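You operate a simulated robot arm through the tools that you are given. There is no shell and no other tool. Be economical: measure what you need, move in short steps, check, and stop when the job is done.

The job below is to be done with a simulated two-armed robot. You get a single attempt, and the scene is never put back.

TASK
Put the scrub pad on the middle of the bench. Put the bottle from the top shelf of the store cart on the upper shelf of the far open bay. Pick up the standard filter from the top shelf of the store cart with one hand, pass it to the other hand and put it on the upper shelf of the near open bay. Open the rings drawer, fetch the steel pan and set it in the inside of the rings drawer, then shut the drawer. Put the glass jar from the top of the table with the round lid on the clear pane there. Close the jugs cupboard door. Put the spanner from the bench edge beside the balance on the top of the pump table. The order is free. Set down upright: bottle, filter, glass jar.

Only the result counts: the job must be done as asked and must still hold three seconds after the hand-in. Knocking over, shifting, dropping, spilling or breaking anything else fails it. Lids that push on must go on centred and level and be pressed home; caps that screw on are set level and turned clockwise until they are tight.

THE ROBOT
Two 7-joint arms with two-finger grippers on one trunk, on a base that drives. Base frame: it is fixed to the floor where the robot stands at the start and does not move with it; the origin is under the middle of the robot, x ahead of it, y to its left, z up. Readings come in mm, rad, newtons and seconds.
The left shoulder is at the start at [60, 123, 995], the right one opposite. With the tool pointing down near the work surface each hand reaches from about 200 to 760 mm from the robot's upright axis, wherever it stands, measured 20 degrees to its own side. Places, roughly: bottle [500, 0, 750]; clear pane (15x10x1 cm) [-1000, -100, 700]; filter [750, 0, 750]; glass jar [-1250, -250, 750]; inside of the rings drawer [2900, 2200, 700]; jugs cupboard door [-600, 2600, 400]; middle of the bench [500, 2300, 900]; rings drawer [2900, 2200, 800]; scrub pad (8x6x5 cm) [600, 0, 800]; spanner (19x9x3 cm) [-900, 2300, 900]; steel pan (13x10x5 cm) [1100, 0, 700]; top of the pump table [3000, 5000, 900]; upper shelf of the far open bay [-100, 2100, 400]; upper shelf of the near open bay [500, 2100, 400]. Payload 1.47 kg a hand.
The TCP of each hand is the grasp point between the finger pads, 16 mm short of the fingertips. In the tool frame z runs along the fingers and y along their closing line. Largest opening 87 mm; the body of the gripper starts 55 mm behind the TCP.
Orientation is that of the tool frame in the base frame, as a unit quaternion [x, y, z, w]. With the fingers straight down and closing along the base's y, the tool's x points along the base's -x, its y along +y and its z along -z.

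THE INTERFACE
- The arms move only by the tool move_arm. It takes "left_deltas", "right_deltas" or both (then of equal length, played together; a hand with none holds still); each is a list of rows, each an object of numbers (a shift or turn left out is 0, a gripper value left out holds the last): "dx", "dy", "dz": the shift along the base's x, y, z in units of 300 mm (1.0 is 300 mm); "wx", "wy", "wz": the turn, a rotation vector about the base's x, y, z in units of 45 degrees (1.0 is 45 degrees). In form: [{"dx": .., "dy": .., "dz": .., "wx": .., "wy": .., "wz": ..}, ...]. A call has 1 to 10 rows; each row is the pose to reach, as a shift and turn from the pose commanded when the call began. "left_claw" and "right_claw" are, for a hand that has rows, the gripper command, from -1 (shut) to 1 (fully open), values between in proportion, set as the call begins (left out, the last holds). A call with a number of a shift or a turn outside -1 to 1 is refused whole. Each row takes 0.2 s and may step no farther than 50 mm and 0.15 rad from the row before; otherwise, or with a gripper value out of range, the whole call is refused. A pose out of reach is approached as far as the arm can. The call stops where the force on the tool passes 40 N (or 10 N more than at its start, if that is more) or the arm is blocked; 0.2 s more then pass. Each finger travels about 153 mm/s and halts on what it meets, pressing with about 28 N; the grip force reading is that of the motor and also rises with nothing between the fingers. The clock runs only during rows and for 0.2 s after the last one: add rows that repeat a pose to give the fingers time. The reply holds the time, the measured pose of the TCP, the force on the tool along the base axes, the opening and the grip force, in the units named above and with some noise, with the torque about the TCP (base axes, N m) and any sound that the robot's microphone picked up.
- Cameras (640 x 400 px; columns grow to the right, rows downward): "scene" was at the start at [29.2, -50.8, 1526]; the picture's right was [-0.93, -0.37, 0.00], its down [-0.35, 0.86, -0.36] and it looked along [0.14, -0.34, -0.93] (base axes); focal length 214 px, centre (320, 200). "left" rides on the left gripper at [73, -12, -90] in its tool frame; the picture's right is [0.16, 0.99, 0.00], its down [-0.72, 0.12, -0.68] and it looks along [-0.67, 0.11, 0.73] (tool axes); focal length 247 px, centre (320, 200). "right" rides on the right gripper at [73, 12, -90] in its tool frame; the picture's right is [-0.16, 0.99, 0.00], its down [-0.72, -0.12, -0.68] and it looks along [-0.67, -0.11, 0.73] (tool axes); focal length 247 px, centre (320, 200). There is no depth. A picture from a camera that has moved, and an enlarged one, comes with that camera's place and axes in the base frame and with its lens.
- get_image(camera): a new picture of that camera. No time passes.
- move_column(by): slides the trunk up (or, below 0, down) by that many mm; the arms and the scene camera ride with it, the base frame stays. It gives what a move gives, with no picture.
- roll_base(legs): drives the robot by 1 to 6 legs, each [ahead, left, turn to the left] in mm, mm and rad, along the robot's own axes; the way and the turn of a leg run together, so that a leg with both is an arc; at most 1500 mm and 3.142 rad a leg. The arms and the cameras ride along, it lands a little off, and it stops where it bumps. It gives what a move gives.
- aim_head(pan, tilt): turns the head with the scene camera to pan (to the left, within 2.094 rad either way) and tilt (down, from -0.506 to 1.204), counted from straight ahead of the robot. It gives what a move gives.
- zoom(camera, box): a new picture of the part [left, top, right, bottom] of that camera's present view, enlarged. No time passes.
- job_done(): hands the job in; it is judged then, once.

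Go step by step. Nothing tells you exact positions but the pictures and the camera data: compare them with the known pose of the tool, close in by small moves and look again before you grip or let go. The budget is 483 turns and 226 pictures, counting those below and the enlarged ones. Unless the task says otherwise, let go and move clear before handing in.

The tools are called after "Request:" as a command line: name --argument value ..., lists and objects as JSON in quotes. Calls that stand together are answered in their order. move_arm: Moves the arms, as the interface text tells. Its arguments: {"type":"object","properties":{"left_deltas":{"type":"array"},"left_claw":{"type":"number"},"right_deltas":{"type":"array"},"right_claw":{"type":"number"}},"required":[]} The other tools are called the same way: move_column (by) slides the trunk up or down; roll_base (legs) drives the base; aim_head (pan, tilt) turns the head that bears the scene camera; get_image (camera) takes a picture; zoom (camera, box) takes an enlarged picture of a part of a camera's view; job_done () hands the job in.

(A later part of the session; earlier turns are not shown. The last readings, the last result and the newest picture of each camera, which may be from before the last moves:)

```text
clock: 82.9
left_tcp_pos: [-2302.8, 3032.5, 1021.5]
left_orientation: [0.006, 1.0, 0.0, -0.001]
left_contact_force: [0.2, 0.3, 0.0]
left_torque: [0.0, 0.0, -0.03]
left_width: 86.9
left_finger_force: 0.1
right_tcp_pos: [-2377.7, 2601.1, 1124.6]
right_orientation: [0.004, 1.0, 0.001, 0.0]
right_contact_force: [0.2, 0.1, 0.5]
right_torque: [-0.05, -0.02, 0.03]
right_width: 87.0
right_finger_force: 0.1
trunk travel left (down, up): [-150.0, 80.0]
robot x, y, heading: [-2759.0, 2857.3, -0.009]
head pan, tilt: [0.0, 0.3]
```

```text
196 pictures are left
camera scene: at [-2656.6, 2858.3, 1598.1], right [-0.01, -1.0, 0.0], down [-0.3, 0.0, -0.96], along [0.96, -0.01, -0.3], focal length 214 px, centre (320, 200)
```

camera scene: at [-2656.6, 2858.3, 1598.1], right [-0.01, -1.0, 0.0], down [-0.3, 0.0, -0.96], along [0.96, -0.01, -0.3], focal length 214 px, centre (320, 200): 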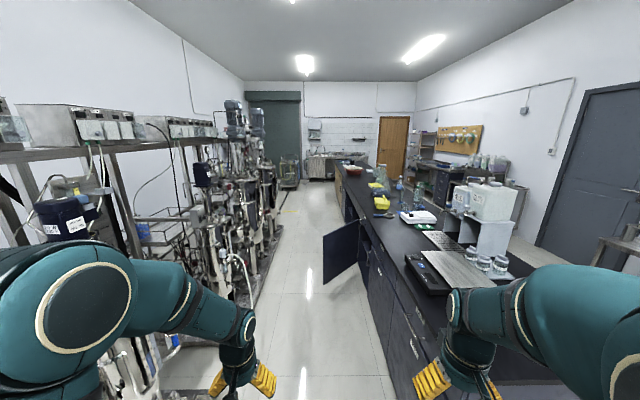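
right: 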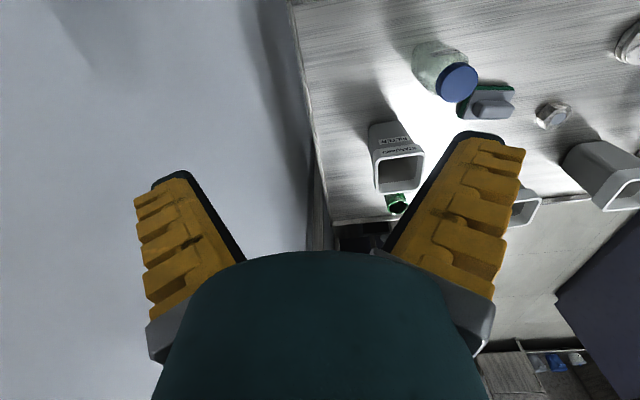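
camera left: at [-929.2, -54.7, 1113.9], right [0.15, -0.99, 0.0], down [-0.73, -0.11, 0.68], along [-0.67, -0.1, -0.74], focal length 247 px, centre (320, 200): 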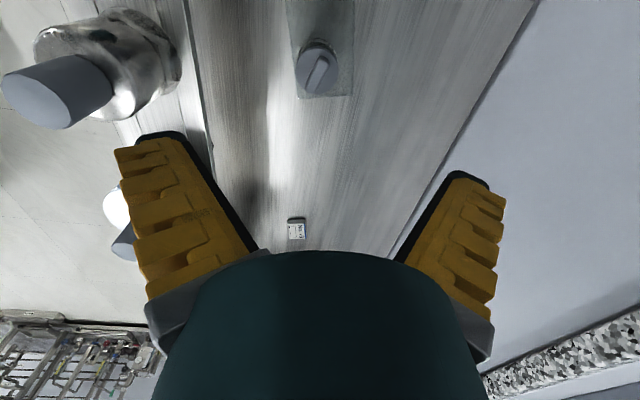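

The aisle with drawers, the open cupboard door and the balance are in view. I check my own base's footprint and zoom in on the bench.

Request:
zoom --camera "scene" --box '[290, 150, 530, 300]'

Request:
aim_head --pan 0 --tilt 1.2

Request:
get_image --camera "scene"

```text
2.67 times, centred on (410, 225) of scene
camera zoom: at [-2656.6, 2858.3, 1598.1], right [-0.01, -1.0, 0.0], down [-0.3, 0.0, -0.96], along [0.96, -0.01, -0.3], focal length 572 px, centre (80, 133)
```

zoom: 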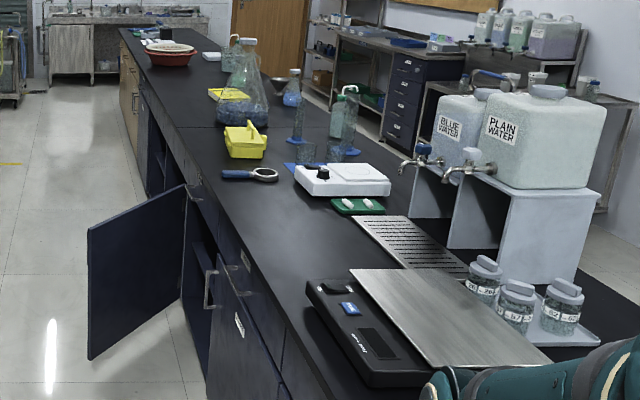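

```text
clock: 84.1
left_tcp_pos: [-2303.5, 3033.5, 1023.0]
left_orientation: [0.006, 1.0, 0.0, -0.002]
left_contact_force: [-1.1, 0.0, -0.2]
left_torque: [-0.03, 0.01, 0.01]
left_width: 86.9
left_finger_force: 0.1
right_tcp_pos: [-2378.3, 2600.6, 1126.0]
right_orientation: [0.004, 1.0, 0.0, 0.0]
right_contact_force: [0.2, -0.9, 0.3]
right_torque: [0.01, -0.04, 0.03]
right_width: 87.0
right_finger_force: 0.0
trunk travel left (down, up): [-150.0, 80.0]
robot x, y, heading: [-2758.6, 2856.6, -0.007]
head pan, tilt: [0.0, 1.201]
```

```text
194 pictures are left
camera scene: at [-2694.0, 2858.6, 1526.0], right [-0.01, -1.0, 0.0], down [-0.93, 0.01, -0.36], along [0.36, 0.0, -0.93], focal length 214 px, centre (320, 200)
```

scene: 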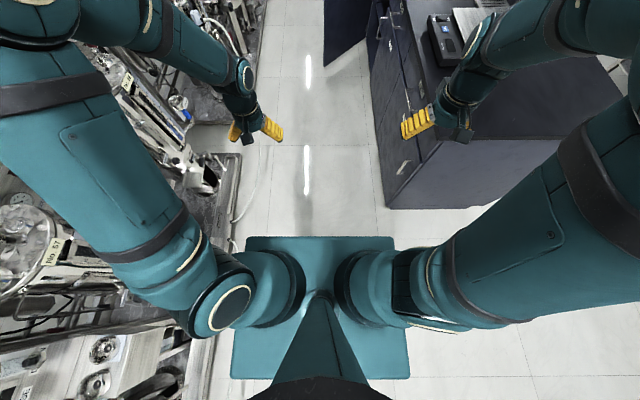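

The spanner (blue handle) is at about [-917,2287] at the bench edge, and the cupboard door juts into the aisle beyond. I tuck the arms and drive closer.

Request:
move_arm --left_deltas '[{"dx": -0.12, "dz": 0.08}, {"dx": -0.24, "dz": 0.16}, {"dx": -0.36, "dz": 0.25}]' --right_deltas '[{"dx": -0.05}, {"dx": -0.1}, {"dx": -0.12}]'

Request:
roll_base --legs '[[0, 70, 0.008], [1150, 0, 0]]'

Request:
aim_head --pan -0.3 --tilt 0.6

Request:
get_image --camera "scene"

```text
clock: 84.9
left_tcp_pos: [-2413.3, 3033.8, 1097.6]
left_orientation: [0.007, 1.0, 0.0, 0.0]
left_contact_force: [-0.8, 0.2, -0.1]
left_torque: [-0.02, -0.05, -0.01]
left_width: 87.0
left_finger_force: 0.1
right_tcp_pos: [-2415.4, 2600.0, 1124.2]
right_orientation: [0.005, 1.0, 0.003, 0.0]
right_contact_force: [-0.7, 0.7, 0.0]
right_torque: [-0.04, -0.04, 0.01]
right_width: 87.2
right_finger_force: 0.0
trunk travel left (down, up): [-150.0, 80.0]
robot x, y, heading: [-2757.0, 2857.7, -0.006]
head pan, tilt: [0.0, 1.201]
```

```text
clock: 91.7
left_tcp_pos: [-1256.0, 3106.4, 1097.8]
left_orientation: [0.003, 1.0, 0.0, -0.001]
left_contact_force: [0.0, 0.0, -0.7]
left_torque: [-0.02, -0.02, 0.0]
left_width: 87.1
left_finger_force: 0.2
right_tcp_pos: [-1255.2, 2673.5, 1124.7]
right_orientation: [0.001, 1.0, 0.0, -0.001]
right_contact_force: [0.8, 0.6, -0.2]
right_torque: [-0.02, 0.05, 0.0]
right_width: 87.0
right_finger_force: 0.1
trunk travel left (down, up): [-150.0, 80.0]
robot x, y, heading: [-1598.7, 2928.0, 0.001]
head pan, tilt: [0.0, 1.201]
```

```text
clock: 92.7
left_tcp_pos: [-1256.6, 3106.9, 1097.2]
left_orientation: [0.003, 1.0, 0.0, -0.002]
left_contact_force: [0.3, -0.4, -0.7]
left_torque: [-0.03, -0.01, 0.01]
left_width: 86.9
left_finger_force: 0.0
right_tcp_pos: [-1255.7, 2673.8, 1124.6]
right_orientation: [0.001, 1.0, 0.0, -0.001]
right_contact_force: [0.3, -0.1, 0.5]
right_torque: [0.0, 0.01, -0.01]
right_width: 87.0
right_finger_force: 0.0
trunk travel left (down, up): [-150.0, 80.0]
robot x, y, heading: [-1600.3, 2929.5, 0.002]
head pan, tilt: [-0.3, 0.6]
```

```text
193 pictures are left
camera scene: at [-1509.0, 2904.3, 1570.5], right [-0.29, -0.96, 0.0], down [-0.54, 0.17, -0.82], along [0.79, -0.24, -0.57], focal length 214 px, centre (320, 200)
```

scene: 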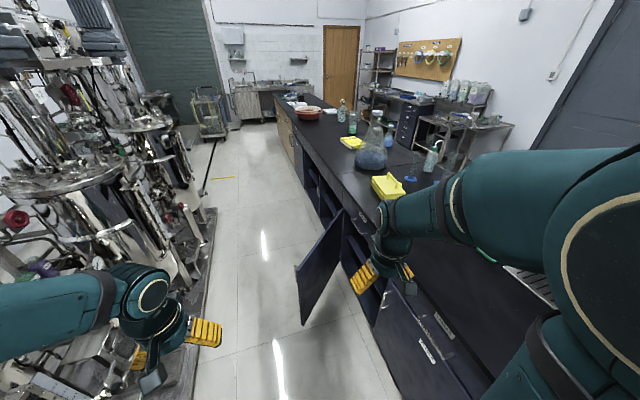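

The door runs from its hinge ≈[-413,2404] to its tip ≈[-797,2818], z≈100–660, blocking the aisle. I'll reach round its tip with the left hand and sweep it shut. First I lower the trunk and edge forward.

Request:
roll_base --legs '[[170, 0, 0]]'

Request:
move_column --by -120

Request:
move_arm --left_deltas '[{"dx": 0.15}, {"dx": 0.3}, {"dx": 0.45}, {"dx": 0.6}, {"dx": 0.75}, {"dx": 0.9, "dy": -0.05}, {"dx": 1.0, "dy": -0.1}]' --left_claw -1

Request:
aim_head --pan 0 --tilt 0.7

Request:
get_image --camera "scene"

Request:
get_image --camera "left"

```text
clock: 94.1
left_tcp_pos: [-1088.5, 3106.2, 1095.8]
left_orientation: [0.003, 1.0, 0.0, -0.002]
left_contact_force: [0.7, 0.6, -0.5]
left_torque: [0.01, 0.06, 0.03]
left_width: 87.3
left_finger_force: 0.1
right_tcp_pos: [-1087.3, 2672.5, 1124.0]
right_orientation: [0.001, 1.0, -0.001, -0.001]
right_contact_force: [-0.2, 0.7, -0.6]
right_torque: [-0.02, 0.02, 0.01]
right_width: 87.1
right_finger_force: 0.0
trunk travel left (down, up): [-150.0, 80.0]
robot x, y, heading: [-1434.4, 2927.2, -0.004]
head pan, tilt: [-0.3, 0.6]
```

```text
clock: 95.6
left_tcp_pos: [-1087.3, 3106.7, 977.4]
left_orientation: [0.003, 1.0, -0.001, -0.002]
left_contact_force: [0.9, -0.1, 0.0]
left_torque: [-0.01, -0.01, 0.01]
left_width: 87.3
left_finger_force: 0.0
right_tcp_pos: [-1088.0, 2674.0, 1005.8]
right_orientation: [0.001, 1.0, 0.0, -0.001]
right_contact_force: [-0.5, -0.9, 0.4]
right_torque: [0.0, -0.01, 0.03]
right_width: 87.0
right_finger_force: 0.0
trunk travel left (down, up): [-30.0, 200.0]
robot x, y, heading: [-1434.8, 2931.4, -0.006]
head pan, tilt: [-0.3, 0.6]
```

```text
clock: 97.2
left_tcp_pos: [-787.5, 3075.7, 976.2]
left_orientation: [0.003, 1.0, -0.001, -0.002]
left_contact_force: [0.6, 0.4, 0.6]
left_torque: [0.0, 0.04, -0.02]
left_width: 0.0
left_finger_force: 27.8
right_tcp_pos: [-1087.2, 2673.6, 1004.0]
right_orientation: [0.001, 1.0, 0.001, -0.001]
right_contact_force: [-0.1, -0.2, -0.4]
right_torque: [-0.01, -0.02, 0.0]
right_width: 86.9
right_finger_force: 0.1
trunk travel left (down, up): [-30.0, 200.0]
robot x, y, heading: [-1433.9, 2930.5, 0.002]
head pan, tilt: [-0.3, 0.6]
```

```text
clock: 98.0
left_tcp_pos: [-788.6, 3077.1, 977.3]
left_orientation: [0.002, 1.0, -0.001, -0.001]
left_contact_force: [-0.6, -0.6, 0.0]
left_torque: [0.05, 0.02, -0.02]
left_width: 0.0
left_finger_force: 27.8
right_tcp_pos: [-1087.2, 2673.9, 1004.1]
right_orientation: [0.002, 1.0, 0.0, 0.0]
right_contact_force: [0.6, 0.2, 1.2]
right_torque: [-0.01, -0.01, -0.02]
right_width: 87.1
right_finger_force: 0.1
trunk travel left (down, up): [-30.0, 200.0]
robot x, y, heading: [-1433.7, 2934.3, 0.0]
head pan, tilt: [0.0, 0.7]
```

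```text
192 pictures are left
camera scene: at [-1340.7, 2930.4, 1442.0], right [0.0, -1.0, 0.0], down [-0.64, 0.0, -0.77], along [0.77, 0.0, -0.64], focal length 214 px, centre (320, 200)
```

scene: 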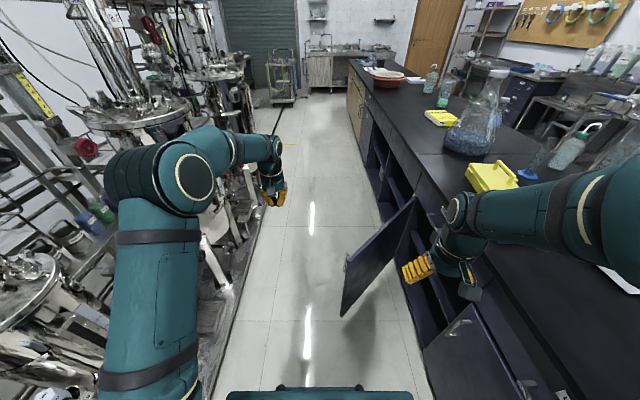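

```text
191 pictures are left
camera left: at [-860.4, 3065.2, 1066.8], right [-0.15, 0.99, 0.0], down [0.73, 0.11, 0.68], along [0.67, 0.1, -0.74], focal length 247 px, centre (320, 200)
```

left: 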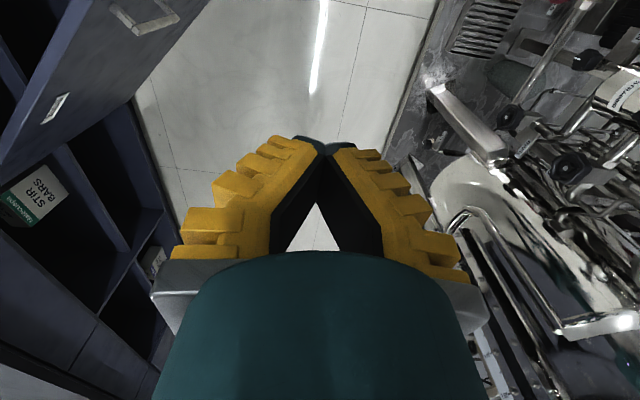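

The door's outer face and handle are visible from the left hand. I move past the tip and descend, turning the hand so its camera faces away from the bench.

Request:
move_arm --left_deltas '[{"dx": 0.13, "dy": -0.05, "wz": -0.18}, {"dx": 0.26, "dy": -0.15, "wz": -0.36}, {"dx": 0.26, "dy": -0.2, "dz": -0.14, "wz": -0.54}, {"dx": 0.26, "dy": -0.3, "dz": -0.28, "wz": -0.72}, {"dx": 0.26, "dy": -0.35, "dz": -0.42, "wz": -0.9}, {"dx": 0.26, "dy": -0.35, "dz": -0.56, "wz": -1.0}, {"dx": 0.26, "dy": -0.35, "dz": -0.7, "wz": -1.0}, {"dx": 0.26, "dy": -0.35, "dz": -0.84, "wz": -1.0}, {"dx": 0.26, "dy": -0.35, "dz": -0.98, "wz": -1.0}]'

Request:
get_image --camera "scene"

```text
refused: row 4 steps farther than a row can; nothing moved
```

```text
190 pictures are left
camera scene: at [-1340.7, 2930.4, 1442.0], right [0.0, -1.0, 0.0], down [-0.64, 0.0, -0.77], along [0.77, 0.0, -0.64], focal length 214 px, centre (320, 200)
```

scene: 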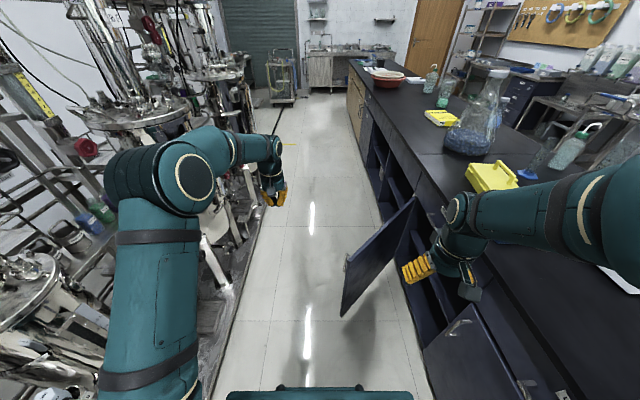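

Request:
move_arm --left_deltas '[{"dx": 0.13, "dy": -0.05, "wz": -0.18}, {"dx": 0.26, "dy": -0.12, "wz": -0.36}, {"dx": 0.26, "dy": -0.2, "dz": -0.12, "wz": -0.54}, {"dx": 0.26, "dy": -0.26, "dz": -0.26, "wz": -0.72}, {"dx": 0.26, "dy": -0.32, "dz": -0.4, "wz": -0.9}, {"dx": 0.26, "dy": -0.35, "dz": -0.54, "wz": -1.0}, {"dx": 0.26, "dy": -0.35, "dz": -0.68, "wz": -1.0}, {"dx": 0.26, "dy": -0.35, "dz": -0.82, "wz": -1.0}, {"dx": 0.26, "dy": -0.35, "dz": -0.96, "wz": -1.0}]'

Request:
get_image --camera "scene"

```text
clock: 100.0
left_tcp_pos: [-709.5, 2971.4, 689.5]
left_orientation: [0.385, 0.923, 0.0, -0.002]
left_contact_force: [0.6, 0.2, -0.5]
left_torque: [0.03, 0.02, 0.01]
left_width: 0.1
left_finger_force: 27.8
right_tcp_pos: [-1087.0, 2673.4, 1004.2]
right_orientation: [0.001, 1.0, 0.0, -0.001]
right_contact_force: [0.2, 0.0, -0.8]
right_torque: [0.02, 0.0, -0.02]
right_width: 87.0
right_finger_force: 0.0
trunk travel left (down, up): [-30.0, 200.0]
robot x, y, heading: [-1431.3, 2930.7, 0.0]
head pan, tilt: [0.0, 0.7]
```

```text
189 pictures are left
camera scene: at [-1340.3, 2930.5, 1441.9], right [0.0, -1.0, 0.0], down [-0.64, 0.0, -0.76], along [0.76, 0.0, -0.64], focal length 214 px, centre (320, 200)
```

scene: 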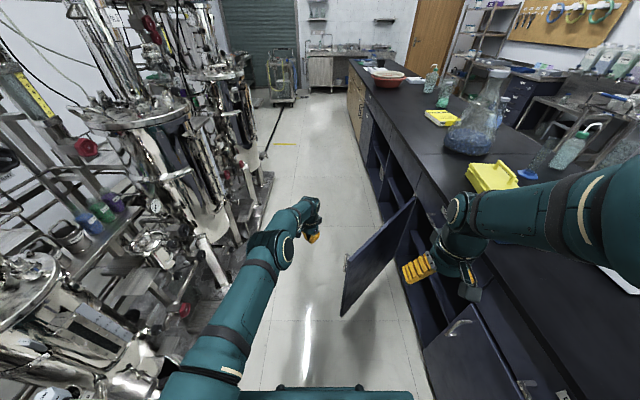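

Hand is beyond the door. I lower it to z≈575 and sweep towards the bench.

Request:
move_arm --left_deltas '[{"dz": -0.14}, {"dz": -0.28}, {"dz": -0.38}, {"dz": -0.38, "dy": -0.15}, {"dz": -0.38, "dy": -0.3}, {"dz": -0.38, "dy": -0.45}, {"dz": -0.38, "dy": -0.6}, {"dz": -0.38, "dy": -0.75}, {"dz": -0.38, "dy": -0.9}, {"dz": -0.38, "dy": -1.0}]'

Request:
get_image --camera "scene"

```text
clock: 101.9
left_tcp_pos: [-796.9, 2805.3, 594.1]
left_orientation: [0.383, 0.924, 0.007, -0.015]
left_contact_force: [-0.5, -0.3, -0.7]
left_torque: [0.04, 0.01, 0.05]
left_width: 0.2
left_finger_force: 27.8
left hand out of reach, approached as far as the arm can: row 2, 3, 4, 5, 6, 7, 8, 9
right_tcp_pos: [-1088.1, 2673.9, 1003.9]
right_orientation: [0.0, 1.0, 0.001, -0.001]
right_contact_force: [0.5, -0.6, -0.2]
right_torque: [0.0, 0.01, 0.05]
right_width: 87.0
right_finger_force: 0.0
trunk travel left (down, up): [-30.0, 200.0]
robot x, y, heading: [-1434.3, 2930.5, 0.005]
head pan, tilt: [0.0, 0.7]
stopped in row 9 (left hand): the force on the tool passed its limit at 109 N (the readings are from after the stop); the commanded pose is now the measured one
```

```text
188 pictures are left
camera scene: at [-1340.7, 2929.5, 1442.0], right [0.0, -1.0, 0.0], down [-0.64, 0.0, -0.76], along [0.76, 0.0, -0.64], focal length 214 px, centre (320, 200)
```

scene: 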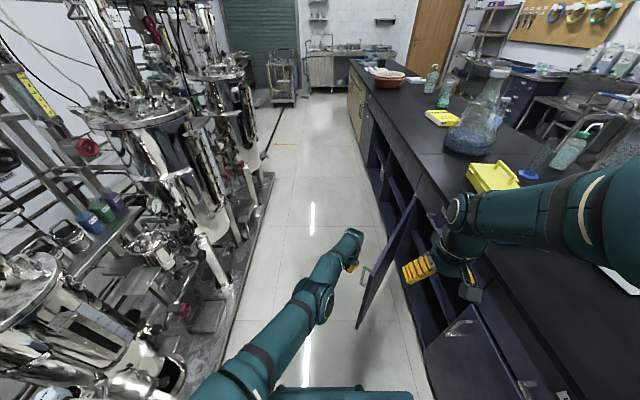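

The door moved part way but the fast contact tripped the force stop. I continue pushing in slower steps.

Request:
move_arm --left_deltas '[{"dy": -0.07}, {"dy": -0.14}, {"dy": -0.2}, {"dy": -0.26}, {"dy": -0.32, "dx": -0.02}, {"dy": -0.38, "dx": -0.04}, {"dy": -0.44, "dx": -0.06}, {"dy": -0.5, "dx": -0.08}, {"dy": -0.56, "dx": -0.1}, {"dy": -0.62, "dx": -0.12}]'

Request:
get_image --camera "scene"

```text
clock: 104.1
left_tcp_pos: [-882.8, 2667.8, 618.4]
left_orientation: [0.382, 0.924, 0.007, -0.015]
left_contact_force: [-0.2, 0.6, 0.1]
left_torque: [0.0, 0.01, 0.06]
left_width: 0.0
left_finger_force: 27.9
left hand out of reach, approached as far as the arm can: row 1, 2, 3, 4, 5, 6, 7, 8, 9, 10
right_tcp_pos: [-1088.6, 2674.5, 1003.7]
right_orientation: [0.0, 1.0, 0.001, -0.002]
right_contact_force: [0.0, -0.2, 1.1]
right_torque: [0.01, 0.01, -0.03]
right_width: 86.8
right_finger_force: 0.0
trunk travel left (down, up): [-30.0, 200.0]
robot x, y, heading: [-1436.9, 2927.1, -0.0]
head pan, tilt: [0.0, 0.7]
```

```text
187 pictures are left
camera scene: at [-1341.1, 2930.6, 1442.0], right [0.0, -1.0, 0.0], down [-0.64, 0.0, -0.77], along [0.77, 0.0, -0.64], focal length 214 px, centre (320, 200)
```

scene: 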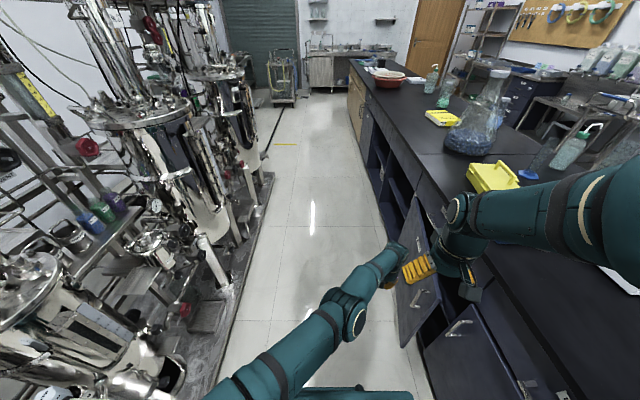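

The door is nearly shut. I lift the left hand out, unrotate it, then turn the robot to face the bench for the final push and the spanner.

Request:
move_arm --left_deltas '[{"dy": 0.12}, {"dz": 0.15, "dy": 0.12}, {"dz": 0.3, "dy": 0.12, "wz": 0.15}, {"dz": 0.45, "dy": 0.15, "wz": 0.3}, {"dz": 0.6, "dy": 0.15, "wz": 0.45}, {"dz": 0.75, "dy": 0.15, "wz": 0.6}, {"dz": 0.9, "dy": 0.15, "wz": 0.75}, {"dz": 1.0, "dy": 0.2, "wz": 0.9}, {"dz": 1.0, "dy": 0.35, "wz": 1.0}, {"dz": 1.0, "dy": 0.5, "wz": 1.0}]'

Request:
move_column --by 120

Request:
move_arm --left_deltas '[{"dy": 0.15}, {"dx": -0.1, "dy": 0.25, "dz": 0.05}, {"dx": -0.25, "dy": 0.3, "dz": 0.1}, {"dx": -0.4, "dy": 0.35, "dz": 0.15}, {"dx": -0.55, "dy": 0.4, "dz": 0.18}, {"dx": -0.65, "dy": 0.5, "dz": 0.18}]' --left_claw 1

Request:
get_image --camera "scene"

```text
clock: 106.3
left_tcp_pos: [-781.6, 2757.3, 931.4]
left_orientation: [-0.001, 1.0, 0.0, -0.018]
left_contact_force: [0.1, 0.4, -0.1]
left_torque: [-0.02, 0.04, 0.04]
left_width: 0.1
left_finger_force: 28.3
left hand out of reach, approached as far as the arm can: row 1, 2, 3, 4, 5, 6, 7, 8, 9, 10
right_tcp_pos: [-1087.2, 2675.4, 1004.2]
right_orientation: [0.001, 1.0, 0.0, -0.001]
right_contact_force: [-0.7, 0.5, 0.2]
right_torque: [-0.03, -0.02, -0.02]
right_width: 87.0
right_finger_force: 0.1
trunk travel left (down, up): [-30.0, 200.0]
robot x, y, heading: [-1434.3, 2932.1, 0.004]
head pan, tilt: [0.0, 0.7]
```

```text
clock: 107.8
left_tcp_pos: [-781.6, 2756.8, 1051.4]
left_orientation: [0.0, 1.0, 0.001, -0.017]
left_contact_force: [-0.8, 0.3, 0.6]
left_torque: [0.0, -0.01, -0.02]
left_width: 0.1
left_finger_force: 28.0
right_tcp_pos: [-1087.2, 2674.9, 1125.3]
right_orientation: [0.0, 1.0, 0.002, -0.001]
right_contact_force: [0.3, -0.7, 0.4]
right_torque: [0.0, -0.01, -0.01]
right_width: 86.9
right_finger_force: 0.1
trunk travel left (down, up): [-150.0, 80.0]
robot x, y, heading: [-1432.3, 2926.8, 0.003]
head pan, tilt: [0.0, 0.7]
```

```text
clock: 109.2
left_tcp_pos: [-783.2, 2799.8, 1150.4]
left_orientation: [0.0, 1.0, 0.001, -0.018]
left_contact_force: [-0.7, -0.3, 0.1]
left_torque: [0.0, 0.0, 0.02]
left_width: 86.9
left_finger_force: 0.1
left hand out of reach, approached as far as the arm can: row 1, 2, 3, 4, 5, 6
right_tcp_pos: [-1087.3, 2674.5, 1125.1]
right_orientation: [0.001, 1.0, 0.0, 0.0]
right_contact_force: [-0.7, -0.6, 0.0]
right_torque: [0.0, 0.04, -0.01]
right_width: 86.9
right_finger_force: 0.1
trunk travel left (down, up): [-150.0, 80.0]
robot x, y, heading: [-1433.9, 2930.7, 0.008]
head pan, tilt: [0.0, 0.7]
```

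```text
186 pictures are left
camera scene: at [-1341.1, 2931.2, 1562.0], right [0.0, -1.0, 0.0], down [-0.64, 0.0, -0.77], along [0.77, 0.0, -0.64], focal length 214 px, centre (320, 200)
```

scene: 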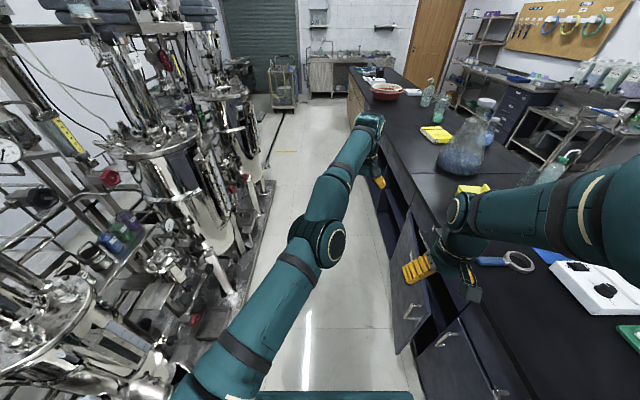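

The left arm seems stuck stretched out; I try small retractions.

Request:
move_arm --left_deltas '[{"dz": 0}, {"dz": 0}, {"dz": 0}, {"dz": 0}, {"dz": 0}]'

Request:
move_arm --left_deltas '[{"dy": 0.15}, {"dy": 0.3}, {"dy": 0.3}, {"dy": 0.3}]'

```text
clock: 110.4
left_tcp_pos: [-784.2, 2799.7, 1150.3]
left_orientation: [0.0, 1.0, 0.001, -0.018]
left_contact_force: [-0.4, 0.6, 0.3]
left_torque: [0.0, 0.0, -0.02]
left_width: 87.0
left_finger_force: 0.0
right_tcp_pos: [-1086.8, 2674.5, 1123.8]
right_orientation: [0.0, 1.0, 0.001, -0.001]
right_contact_force: [-0.1, -0.8, -0.5]
right_torque: [-0.04, -0.04, 0.0]
right_width: 86.9
right_finger_force: 0.1
trunk travel left (down, up): [-150.0, 80.0]
robot x, y, heading: [-1434.5, 2929.9, 0.001]
head pan, tilt: [0.0, 0.7]
```

```text
clock: 111.4
left_tcp_pos: [-750.1, 2878.7, 1160.7]
left_orientation: [0.0, 1.0, 0.001, -0.017]
left_contact_force: [-0.9, -0.4, -0.5]
left_torque: [0.01, -0.01, 0.03]
left_width: 86.9
left_finger_force: 0.0
left hand out of reach, approached as far as the arm can: row 1, 2, 3, 4
right_tcp_pos: [-1086.8, 2675.0, 1124.8]
right_orientation: [0.001, 1.0, 0.0, -0.001]
right_contact_force: [1.3, -0.4, 0.0]
right_torque: [0.0, 0.01, -0.02]
right_width: 86.9
right_finger_force: 0.0
trunk travel left (down, up): [-150.0, 80.0]
robot x, y, heading: [-1436.3, 2930.2, 0.007]
head pan, tilt: [0.0, 0.7]
```

Request:
move_arm --left_deltas '[{"dx": -0.1}, {"dx": -0.2}, {"dx": -0.3}, {"dx": -0.3}]'

Request:
move_arm --left_deltas '[{"dz": -0.1}, {"dz": -0.2}, {"dz": -0.3}, {"dz": -0.3}]'

Request:
get_image --camera "scene"

```text
clock: 112.4
left_tcp_pos: [-769.3, 2849.3, 1182.1]
left_orientation: [0.0, 1.0, 0.001, -0.016]
left_contact_force: [-0.1, 0.3, -0.1]
left_torque: [-0.01, -0.01, -0.03]
left_width: 87.1
left_finger_force: 0.1
left hand out of reach, approached as far as the arm can: row 1, 2, 3, 4
right_tcp_pos: [-1087.4, 2675.3, 1123.6]
right_orientation: [-0.001, 1.0, 0.0, -0.001]
right_contact_force: [1.6, 0.8, -0.4]
right_torque: [0.02, 0.02, 0.01]
right_width: 86.9
right_finger_force: 0.0
trunk travel left (down, up): [-150.0, 80.0]
robot x, y, heading: [-1435.3, 2928.9, 0.004]
head pan, tilt: [0.0, 0.7]
```

```text
clock: 113.4
left_tcp_pos: [-749.6, 2840.8, 1097.6]
left_orientation: [0.0, 1.0, -0.001, -0.018]
left_contact_force: [-1.1, -0.3, 0.0]
left_torque: [-0.01, -0.01, -0.01]
left_width: 87.1
left_finger_force: 0.1
left hand out of reach, approached as far as the arm can: row 1, 2, 3, 4
right_tcp_pos: [-1088.0, 2675.5, 1124.7]
right_orientation: [0.0, 1.0, 0.001, 0.0]
right_contact_force: [0.7, -1.2, 0.6]
right_torque: [-0.02, 0.02, 0.01]
right_width: 87.0
right_finger_force: 0.1
trunk travel left (down, up): [-150.0, 80.0]
robot x, y, heading: [-1435.5, 2927.1, 0.001]
head pan, tilt: [0.0, 0.7]
```

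```text
185 pictures are left
camera scene: at [-1341.3, 2931.0, 1562.0], right [0.0, -1.0, 0.0], down [-0.64, 0.0, -0.77], along [0.77, 0.0, -0.64], focal length 214 px, centre (320, 200)
```

scene: 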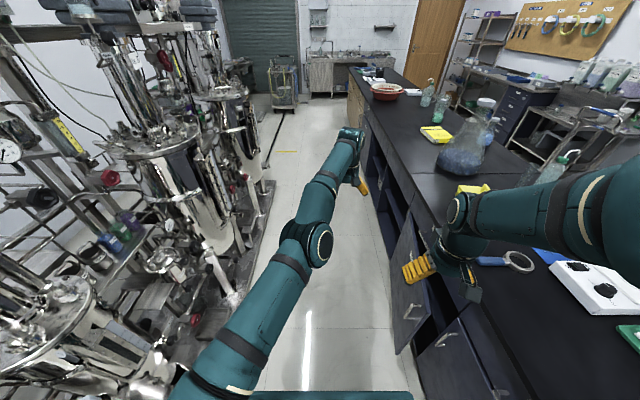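

Request:
move_arm --left_deltas '[{"wy": -0.18, "dx": -0.05}, {"wy": -0.36, "dx": -0.1}, {"wy": -0.54, "dx": -0.15}, {"wy": -0.72, "dx": -0.2}, {"wy": -0.72, "dx": -0.3}, {"wy": -0.72, "dx": -0.4}]'

Request:
get_image --camera "scene"

```text
clock: 114.8
left_tcp_pos: [-706.6, 2734.7, 1143.7]
left_orientation: [0.0, 0.965, 0.0, 0.262]
left_contact_force: [-0.9, 0.2, 0.4]
left_torque: [0.01, -0.02, 0.04]
left_width: 87.1
left_finger_force: 0.1
left hand out of reach, approached as far as the arm can: row 1, 2, 3, 4, 5, 6
right_tcp_pos: [-1088.9, 2672.9, 1125.4]
right_orientation: [0.0, 1.0, 0.001, 0.0]
right_contact_force: [-0.8, -0.7, 0.3]
right_torque: [0.0, -0.02, 0.07]
right_width: 86.9
right_finger_force: 0.1
trunk travel left (down, up): [-150.0, 80.0]
robot x, y, heading: [-1436.6, 2928.4, -0.0]
head pan, tilt: [0.0, 0.7]
```

```text
184 pictures are left
camera scene: at [-1342.1, 2929.4, 1562.1], right [0.0, -1.0, 0.0], down [-0.64, 0.0, -0.77], along [0.77, 0.0, -0.64], focal length 214 px, centre (320, 200)
```

scene: 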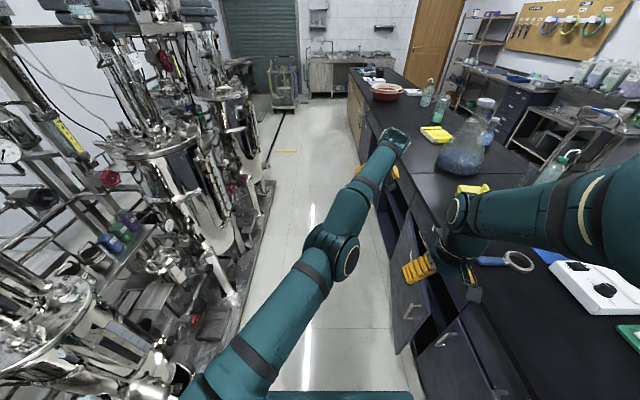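

Request:
move_arm --left_deltas '[{"dx": -0.1}, {"dx": -0.2}, {"dx": -0.3}, {"dx": -0.4}, {"dx": -0.4}]'

Request:
move_arm --left_deltas '[{"dx": -0.1, "dy": -0.1}, {"dx": -0.2, "dy": -0.1}, {"dx": -0.3, "dy": -0.1}, {"dx": -0.4, "dy": -0.1}]'

```text
clock: 116.0
left_tcp_pos: [-755.3, 2677.1, 1165.8]
left_orientation: [0.0, 0.965, 0.001, 0.262]
left_contact_force: [0.8, 0.2, 0.3]
left_torque: [-0.02, 0.01, -0.05]
left_width: 87.0
left_finger_force: 0.1
left hand out of reach, approached as far as the arm can: row 1, 2, 3, 4, 5
right_tcp_pos: [-1087.4, 2674.2, 1124.1]
right_orientation: [0.001, 1.0, 0.0, -0.001]
right_contact_force: [0.7, 0.1, -0.2]
right_torque: [-0.02, 0.01, 0.01]
right_width: 87.3
right_finger_force: 0.1
trunk travel left (down, up): [-150.0, 80.0]
robot x, y, heading: [-1435.3, 2928.9, 0.005]
head pan, tilt: [0.0, 0.7]
```

```text
clock: 117.0
left_tcp_pos: [-829.5, 2608.2, 1180.3]
left_orientation: [-0.002, 0.965, 0.002, 0.261]
left_contact_force: [-0.4, 0.0, 0.0]
left_torque: [-0.03, -0.02, -0.02]
left_width: 86.9
left_finger_force: 0.1
left hand out of reach, approached as far as the arm can: row 1, 2, 3, 4
right_tcp_pos: [-1087.8, 2674.9, 1123.8]
right_orientation: [0.001, 1.0, 0.0, -0.002]
right_contact_force: [-0.4, 0.4, -0.5]
right_torque: [-0.02, 0.02, -0.03]
right_width: 86.8
right_finger_force: 0.0
trunk travel left (down, up): [-150.0, 80.0]
robot x, y, heading: [-1435.1, 2930.5, 0.009]
head pan, tilt: [0.0, 0.7]
```

Request:
move_arm --left_deltas '[{"dz": 0.1}]'

Request:
move_arm --left_deltas '[{"dz": -0.1, "dx": -0.03}]'

Request:
move_arm --left_deltas '[{"wx": 0.15}, {"wx": 0.3}]'

Request:
move_arm --left_deltas '[{"wx": -0.15}, {"wx": -0.3}, {"wx": -0.45}]'

Request:
get_image --camera "scene"

```text
clock: 117.4
left_tcp_pos: [-837.6, 2612.7, 1212.0]
left_orientation: [-0.001, 0.965, -0.001, 0.264]
left_contact_force: [0.1, -0.6, 0.9]
left_torque: [0.02, 0.03, 0.03]
left_width: 87.3
left_finger_force: 0.1
left hand out of reach, approached as far as the arm can: row 1
right_tcp_pos: [-1089.7, 2675.2, 1124.1]
right_orientation: [0.0, 1.0, 0.001, -0.002]
right_contact_force: [0.0, -0.1, 0.3]
right_torque: [0.01, -0.06, -0.01]
right_width: 87.1
right_finger_force: 0.0
trunk travel left (down, up): [-150.0, 80.0]
robot x, y, heading: [-1435.1, 2929.5, 0.0]
head pan, tilt: [0.0, 0.7]
```

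```text
clock: 117.8
left_tcp_pos: [-832.4, 2604.6, 1186.8]
left_orientation: [-0.006, 0.965, -0.002, 0.263]
left_contact_force: [0.2, -0.1, 0.1]
left_torque: [0.02, -0.02, 0.02]
left_width: 86.9
left_finger_force: 0.0
left hand out of reach, approached as far as the arm can: row 1
right_tcp_pos: [-1090.7, 2671.2, 1122.9]
right_orientation: [0.006, 1.0, 0.003, -0.005]
right_contact_force: [-0.2, -0.6, -0.8]
right_torque: [0.0, 0.02, 0.01]
right_width: 86.8
right_finger_force: 0.2
trunk travel left (down, up): [-150.0, 80.0]
robot x, y, heading: [-1431.2, 2930.4, 0.004]
head pan, tilt: [0.0, 0.7]
```

```text
clock: 118.6
left_tcp_pos: [-835.8, 2637.6, 1178.8]
left_orientation: [0.014, 0.96, 0.116, 0.255]
left_contact_force: [1.3, -0.3, 0.0]
left_torque: [0.02, 0.01, 0.01]
left_width: 87.0
left_finger_force: 0.1
left hand out of reach, approached as far as the arm can: row 1, 2
right_tcp_pos: [-1095.8, 2666.0, 1120.2]
right_orientation: [0.017, 1.0, 0.004, -0.007]
right_contact_force: [-0.4, -0.4, -0.1]
right_torque: [0.0, 0.04, -0.01]
right_width: 86.9
right_finger_force: 0.0
trunk travel left (down, up): [-150.0, 80.0]
robot x, y, heading: [-1431.4, 2925.4, 0.008]
head pan, tilt: [0.0, 0.7]
stopped in row 2 (left hand): the arm was blocked; the commanded pose is now the measured one
```

```text
clock: 119.4
left_tcp_pos: [-811.0, 2611.2, 1190.0]
left_orientation: [-0.032, 0.965, -0.056, 0.255]
left_contact_force: [0.6, -1.0, -0.2]
left_torque: [-0.01, 0.01, 0.02]
left_width: 87.0
left_finger_force: 0.0
left hand out of reach, approached as far as the arm can: row 1, 2, 3
right_tcp_pos: [-1094.8, 2666.6, 1121.3]
right_orientation: [0.019, 1.0, 0.003, -0.007]
right_contact_force: [0.5, 0.8, -0.2]
right_torque: [-0.01, -0.01, 0.04]
right_width: 86.8
right_finger_force: 0.0
trunk travel left (down, up): [-150.0, 80.0]
robot x, y, heading: [-1436.6, 2929.6, 0.008]
head pan, tilt: [0.0, 0.7]
```

```text
183 pictures are left
camera scene: at [-1340.4, 2931.1, 1561.9], right [0.0, -1.0, 0.0], down [-0.64, 0.0, -0.76], along [0.76, 0.0, -0.64], focal length 214 px, centre (320, 200)
```

scene: 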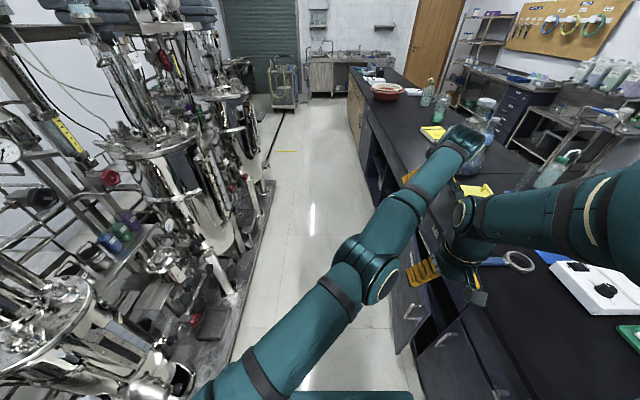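

The left forearm has come to lean on the right hand. I swing the left arm away to +y first, then try bending via a -y/-z move.

Request:
move_arm --left_deltas '[{"dy": 0.15, "dx": 0.06}, {"dy": 0.3, "dx": 0.12}, {"dy": 0.45, "dx": 0.18}, {"dy": 0.6, "dx": 0.22}, {"dy": 0.75, "dx": 0.25}, {"dy": 0.9, "dx": 0.25}, {"dy": 1.0, "dx": 0.25}]'

Request:
move_arm --left_deltas '[{"dy": -0.1, "dz": -0.07, "dx": -0.05}, {"dy": -0.2, "dz": -0.14, "dx": -0.1}, {"dy": -0.3, "dz": -0.21, "dx": -0.15}]'

```text
clock: 121.0
left_tcp_pos: [-651.1, 2885.4, 1222.1]
left_orientation: [-0.032, 0.965, -0.056, 0.255]
left_contact_force: [1.0, 1.4, -0.4]
left_torque: [-0.03, -0.04, 0.0]
left_width: 87.0
left_finger_force: 0.0
left hand out of reach, approached as far as the arm can: row 1, 2, 3, 4, 5, 6, 7
right_tcp_pos: [-1093.3, 2667.6, 1121.2]
right_orientation: [0.018, 1.0, 0.003, -0.008]
right_contact_force: [0.6, -0.3, 0.6]
right_torque: [0.01, 0.03, 0.03]
right_width: 87.1
right_finger_force: 0.0
trunk travel left (down, up): [-150.0, 80.0]
robot x, y, heading: [-1433.9, 2927.6, -0.002]
head pan, tilt: [0.0, 0.7]
```

```text
clock: 121.8
left_tcp_pos: [-677.3, 2781.3, 1166.1]
left_orientation: [-0.032, 0.965, -0.054, 0.253]
left_contact_force: [-0.3, -0.6, -0.6]
left_torque: [0.02, 0.0, 0.0]
left_width: 87.1
left_finger_force: 0.0
left hand out of reach, approached as far as the arm can: row 1, 2, 3
right_tcp_pos: [-1095.2, 2664.3, 1119.3]
right_orientation: [0.017, 1.0, 0.004, -0.008]
right_contact_force: [-0.3, 0.0, 0.5]
right_torque: [0.03, -0.02, 0.01]
right_width: 86.8
right_finger_force: 0.1
trunk travel left (down, up): [-150.0, 80.0]
robot x, y, heading: [-1433.8, 2928.8, 0.007]
head pan, tilt: [0.0, 0.7]
```

Request:
move_arm --left_deltas '[{"dy": 0.1, "dz": 0.1, "dx": -0.05}, {"dy": 0.2, "dz": 0.2, "dx": -0.15}, {"dy": 0.3, "dz": 0.3, "dx": -0.25}]'

Request:
move_arm --left_deltas '[{"dy": 0.1, "dz": -0.12, "dx": -0.05}, {"dy": 0.2, "dz": -0.24, "dx": -0.1}, {"dy": 0.3, "dz": -0.36, "dx": -0.15}, {"dy": 0.4, "dz": -0.48, "dx": -0.15}]'

Request:
get_image --camera "scene"

```text
refused: row 2 steps farther than a row can; nothing moved
```

```text
clock: 122.8
left_tcp_pos: [-614.6, 2880.1, 1028.1]
left_orientation: [-0.053, 0.965, -0.038, 0.255]
left_contact_force: [0.0, -0.7, -3.0]
left_torque: [0.0, -0.12, 0.0]
left_width: 86.8
left_finger_force: 0.0
left hand out of reach, approached as far as the arm can: row 1, 2, 3, 4
right_tcp_pos: [-1094.8, 2667.0, 1121.1]
right_orientation: [0.017, 1.0, 0.002, -0.008]
right_contact_force: [0.0, -0.1, -1.0]
right_torque: [-0.02, -0.01, -0.02]
right_width: 87.2
right_finger_force: 0.1
trunk travel left (down, up): [-150.0, 80.0]
robot x, y, heading: [-1433.2, 2927.5, 0.004]
head pan, tilt: [0.0, 0.7]
```

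```text
182 pictures are left
camera scene: at [-1340.8, 2933.3, 1562.0], right [0.0, -1.0, 0.0], down [-0.64, 0.0, -0.76], along [0.76, 0.0, -0.64], focal length 214 px, centre (320, 200)
```

scene: 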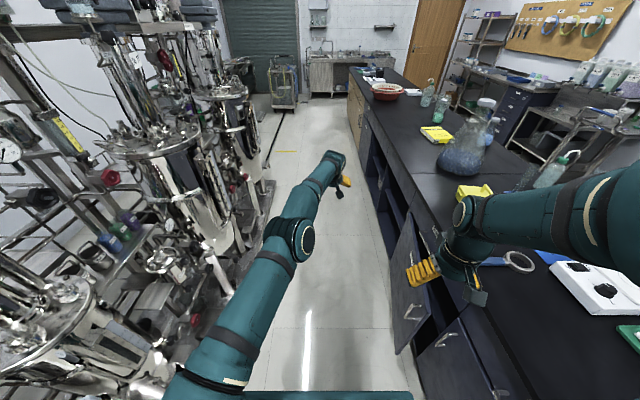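

Request:
move_arm --left_deltas '[{"dz": 0.12, "dx": -0.08}, {"dz": 0.24, "dx": -0.16}, {"dz": 0.36, "dx": -0.24}, {"dz": 0.48, "dx": -0.32}, {"dz": 0.6, "dx": -0.4}]'

Request:
get_image --camera "scene"

```text
clock: 124.0
left_tcp_pos: [-842.7, 2903.6, 1203.2]
left_orientation: [-0.031, 0.965, -0.057, 0.255]
left_contact_force: [0.5, -0.3, -0.1]
left_torque: [-0.02, -0.01, -0.04]
left_width: 87.1
left_finger_force: 0.1
left hand out of reach, approached as far as the arm can: row 1
right_tcp_pos: [-1095.7, 2666.6, 1121.4]
right_orientation: [0.017, 1.0, 0.004, -0.006]
right_contact_force: [-0.2, -0.1, -1.0]
right_torque: [-0.01, -0.01, -0.02]
right_width: 87.0
right_finger_force: 0.1
trunk travel left (down, up): [-150.0, 80.0]
robot x, y, heading: [-1436.5, 2929.2, 0.003]
head pan, tilt: [0.0, 0.7]
```

```text
181 pictures are left
camera scene: at [-1341.9, 2931.2, 1562.1], right [0.0, -1.0, 0.0], down [-0.64, 0.0, -0.77], along [0.77, 0.0, -0.64], focal length 214 px, centre (320, 200)
```

scene: 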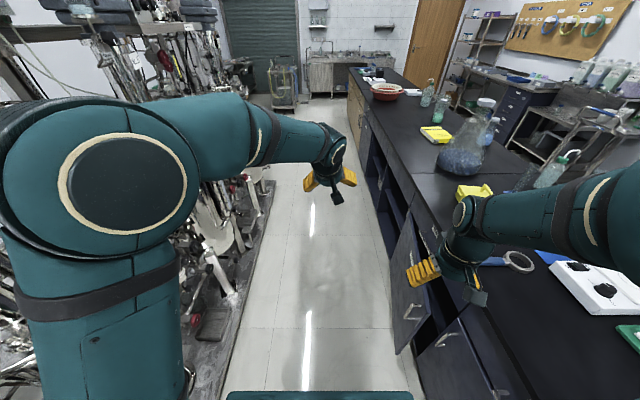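

The arm bends again (lesson: avoid full stretch; recover by going up and inward). I restore the hand to vertical and tuck it.

Request:
move_arm --left_deltas '[{"wx": 0.037, "wy": 0.164, "wz": -0.02, "dx": -0.1, "dy": 0.05}, {"wx": 0.073, "wy": 0.33, "wz": -0.04, "dx": -0.2, "dy": 0.1}, {"wx": 0.11, "wy": 0.493, "wz": -0.06, "dx": -0.3, "dy": 0.15}, {"wx": 0.147, "wy": 0.657, "wz": -0.08, "dx": -0.4, "dy": 0.2}, {"wx": 0.147, "wy": 0.657, "wz": -0.08, "dx": -0.52, "dy": 0.28, "dz": -0.05}, {"wx": 0.147, "wy": 0.657, "wz": -0.08, "dx": -0.64, "dy": 0.36, "dz": -0.1}, {"wx": 0.147, "wy": 0.657, "wz": -0.08, "dx": -0.76, "dy": 0.44, "dz": -0.15}]' --right_deltas '[{"wx": -0.01, "wy": -0.018, "wz": 0.043}, {"wx": -0.01, "wy": -0.018, "wz": 0.043}, {"wx": -0.01, "wy": -0.018, "wz": 0.043}, {"wx": -0.01, "wy": -0.018, "wz": 0.043}, {"wx": -0.01, "wy": -0.018, "wz": 0.043}, {"wx": -0.01, "wy": -0.018, "wz": 0.043}, {"wx": -0.01, "wy": -0.018, "wz": 0.043}]'

Request:
roll_base --legs '[[0, 0, -1.571], [0, 230, 0]]'

Request:
aim_head --pan 0.3 --tilt 0.9

Request:
get_image --camera "scene"

```text
clock: 125.6
left_tcp_pos: [-1071.7, 3035.5, 1156.4]
left_orientation: [0.001, 1.0, 0.002, 0.002]
left_contact_force: [1.0, -0.2, -0.8]
left_torque: [0.0, -0.01, -0.01]
left_width: 86.9
left_finger_force: 0.1
right_tcp_pos: [-1095.1, 2666.7, 1121.0]
right_orientation: [0.001, 1.0, -0.001, 0.0]
right_contact_force: [-1.0, 0.5, 0.0]
right_torque: [0.0, -0.03, -0.01]
right_width: 86.9
right_finger_force: 0.1
trunk travel left (down, up): [-150.0, 80.0]
robot x, y, heading: [-1433.4, 2929.3, 0.006]
head pan, tilt: [0.0, 0.7]
```

```text
clock: 132.0
left_tcp_pos: [-1099.9, 2566.3, 1156.5]
left_orientation: [0.708, 0.706, 0.001, 0.001]
left_contact_force: [-0.2, -0.3, 0.0]
left_torque: [0.01, 0.03, 0.01]
left_width: 86.9
left_finger_force: 0.0
right_tcp_pos: [-1468.3, 2590.4, 1120.1]
right_orientation: [0.709, 0.705, 0.001, -0.001]
right_contact_force: [-0.6, 0.2, -0.4]
right_torque: [0.03, 0.02, 0.01]
right_width: 87.1
right_finger_force: 0.0
trunk travel left (down, up): [-150.0, 80.0]
robot x, y, heading: [-1202.3, 2932.7, -1.571]
head pan, tilt: [0.0, 0.7]
```

```text
clock: 132.8
left_tcp_pos: [-1099.5, 2564.6, 1156.2]
left_orientation: [0.708, 0.706, 0.001, 0.001]
left_contact_force: [-0.2, -0.5, 0.6]
left_torque: [-0.01, -0.02, -0.01]
left_width: 86.8
left_finger_force: 0.0
right_tcp_pos: [-1468.5, 2590.8, 1120.3]
right_orientation: [0.709, 0.706, 0.001, -0.001]
right_contact_force: [1.1, 0.4, 0.5]
right_torque: [0.05, 0.01, -0.01]
right_width: 87.0
right_finger_force: 0.2
trunk travel left (down, up): [-150.0, 80.0]
robot x, y, heading: [-1202.8, 2930.2, -1.568]
head pan, tilt: [0.3, 0.901]
```

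```text
180 pictures are left
camera scene: at [-1183.3, 2848.3, 1545.9], right [-0.96, -0.29, 0.0], down [-0.23, 0.75, -0.62], along [0.18, -0.59, -0.78], focal length 214 px, centre (320, 200)
```

scene: 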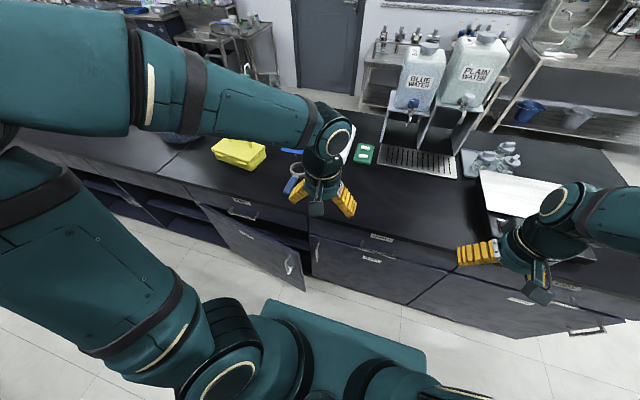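

The door is ~15° from shut. I strafe left so that the spanner and door are in front of the left hand.

Request:
roll_base --legs '[[0, 150, 0]]'

Request:
get_image --camera "left"

Request:
get_image --camera "scene"

```text
clock: 134.8
left_tcp_pos: [-949.9, 2565.7, 1157.0]
left_orientation: [0.709, 0.705, 0.002, 0.001]
left_contact_force: [-0.2, -0.2, 0.1]
left_torque: [0.04, 0.02, 0.0]
left_width: 87.1
left_finger_force: 0.0
right_tcp_pos: [-1318.3, 2590.2, 1119.4]
right_orientation: [0.709, 0.705, 0.0, 0.0]
right_contact_force: [0.4, 0.9, -0.6]
right_torque: [-0.03, 0.02, 0.02]
right_width: 87.2
right_finger_force: 0.1
trunk travel left (down, up): [-150.0, 80.0]
robot x, y, heading: [-1051.4, 2930.2, -1.573]
head pan, tilt: [0.3, 0.901]
```

```text
179 pictures are left
camera left: at [-960.6, 2637.7, 1247.0], right [0.99, 0.15, 0.0], down [0.11, -0.72, 0.68], along [0.11, -0.67, -0.73], focal length 247 px, centre (320, 200)
```

left: 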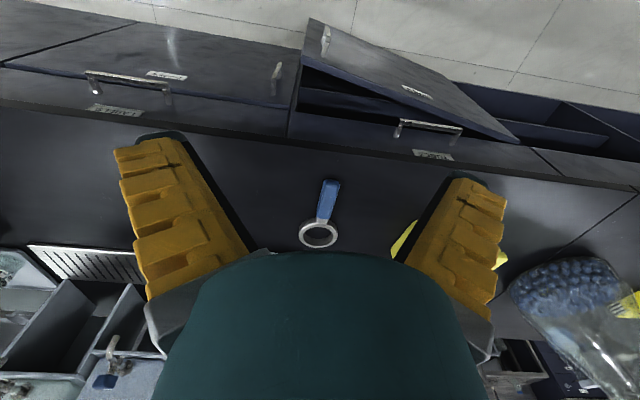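

```text
178 pictures are left
camera scene: at [-1032.9, 2848.3, 1545.8], right [-0.96, -0.3, 0.0], down [-0.23, 0.75, -0.62], along [0.18, -0.59, -0.78], focal length 214 px, centre (320, 200)
```

scene: 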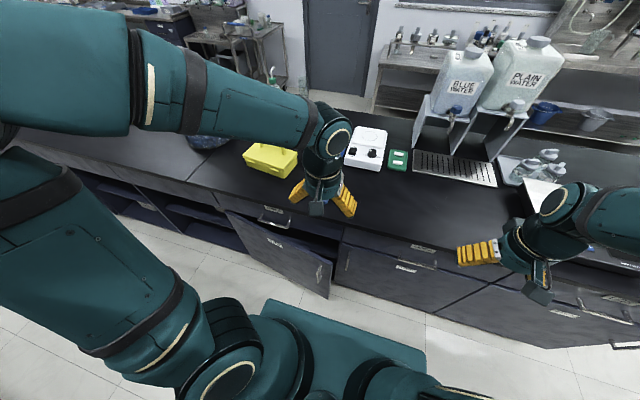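

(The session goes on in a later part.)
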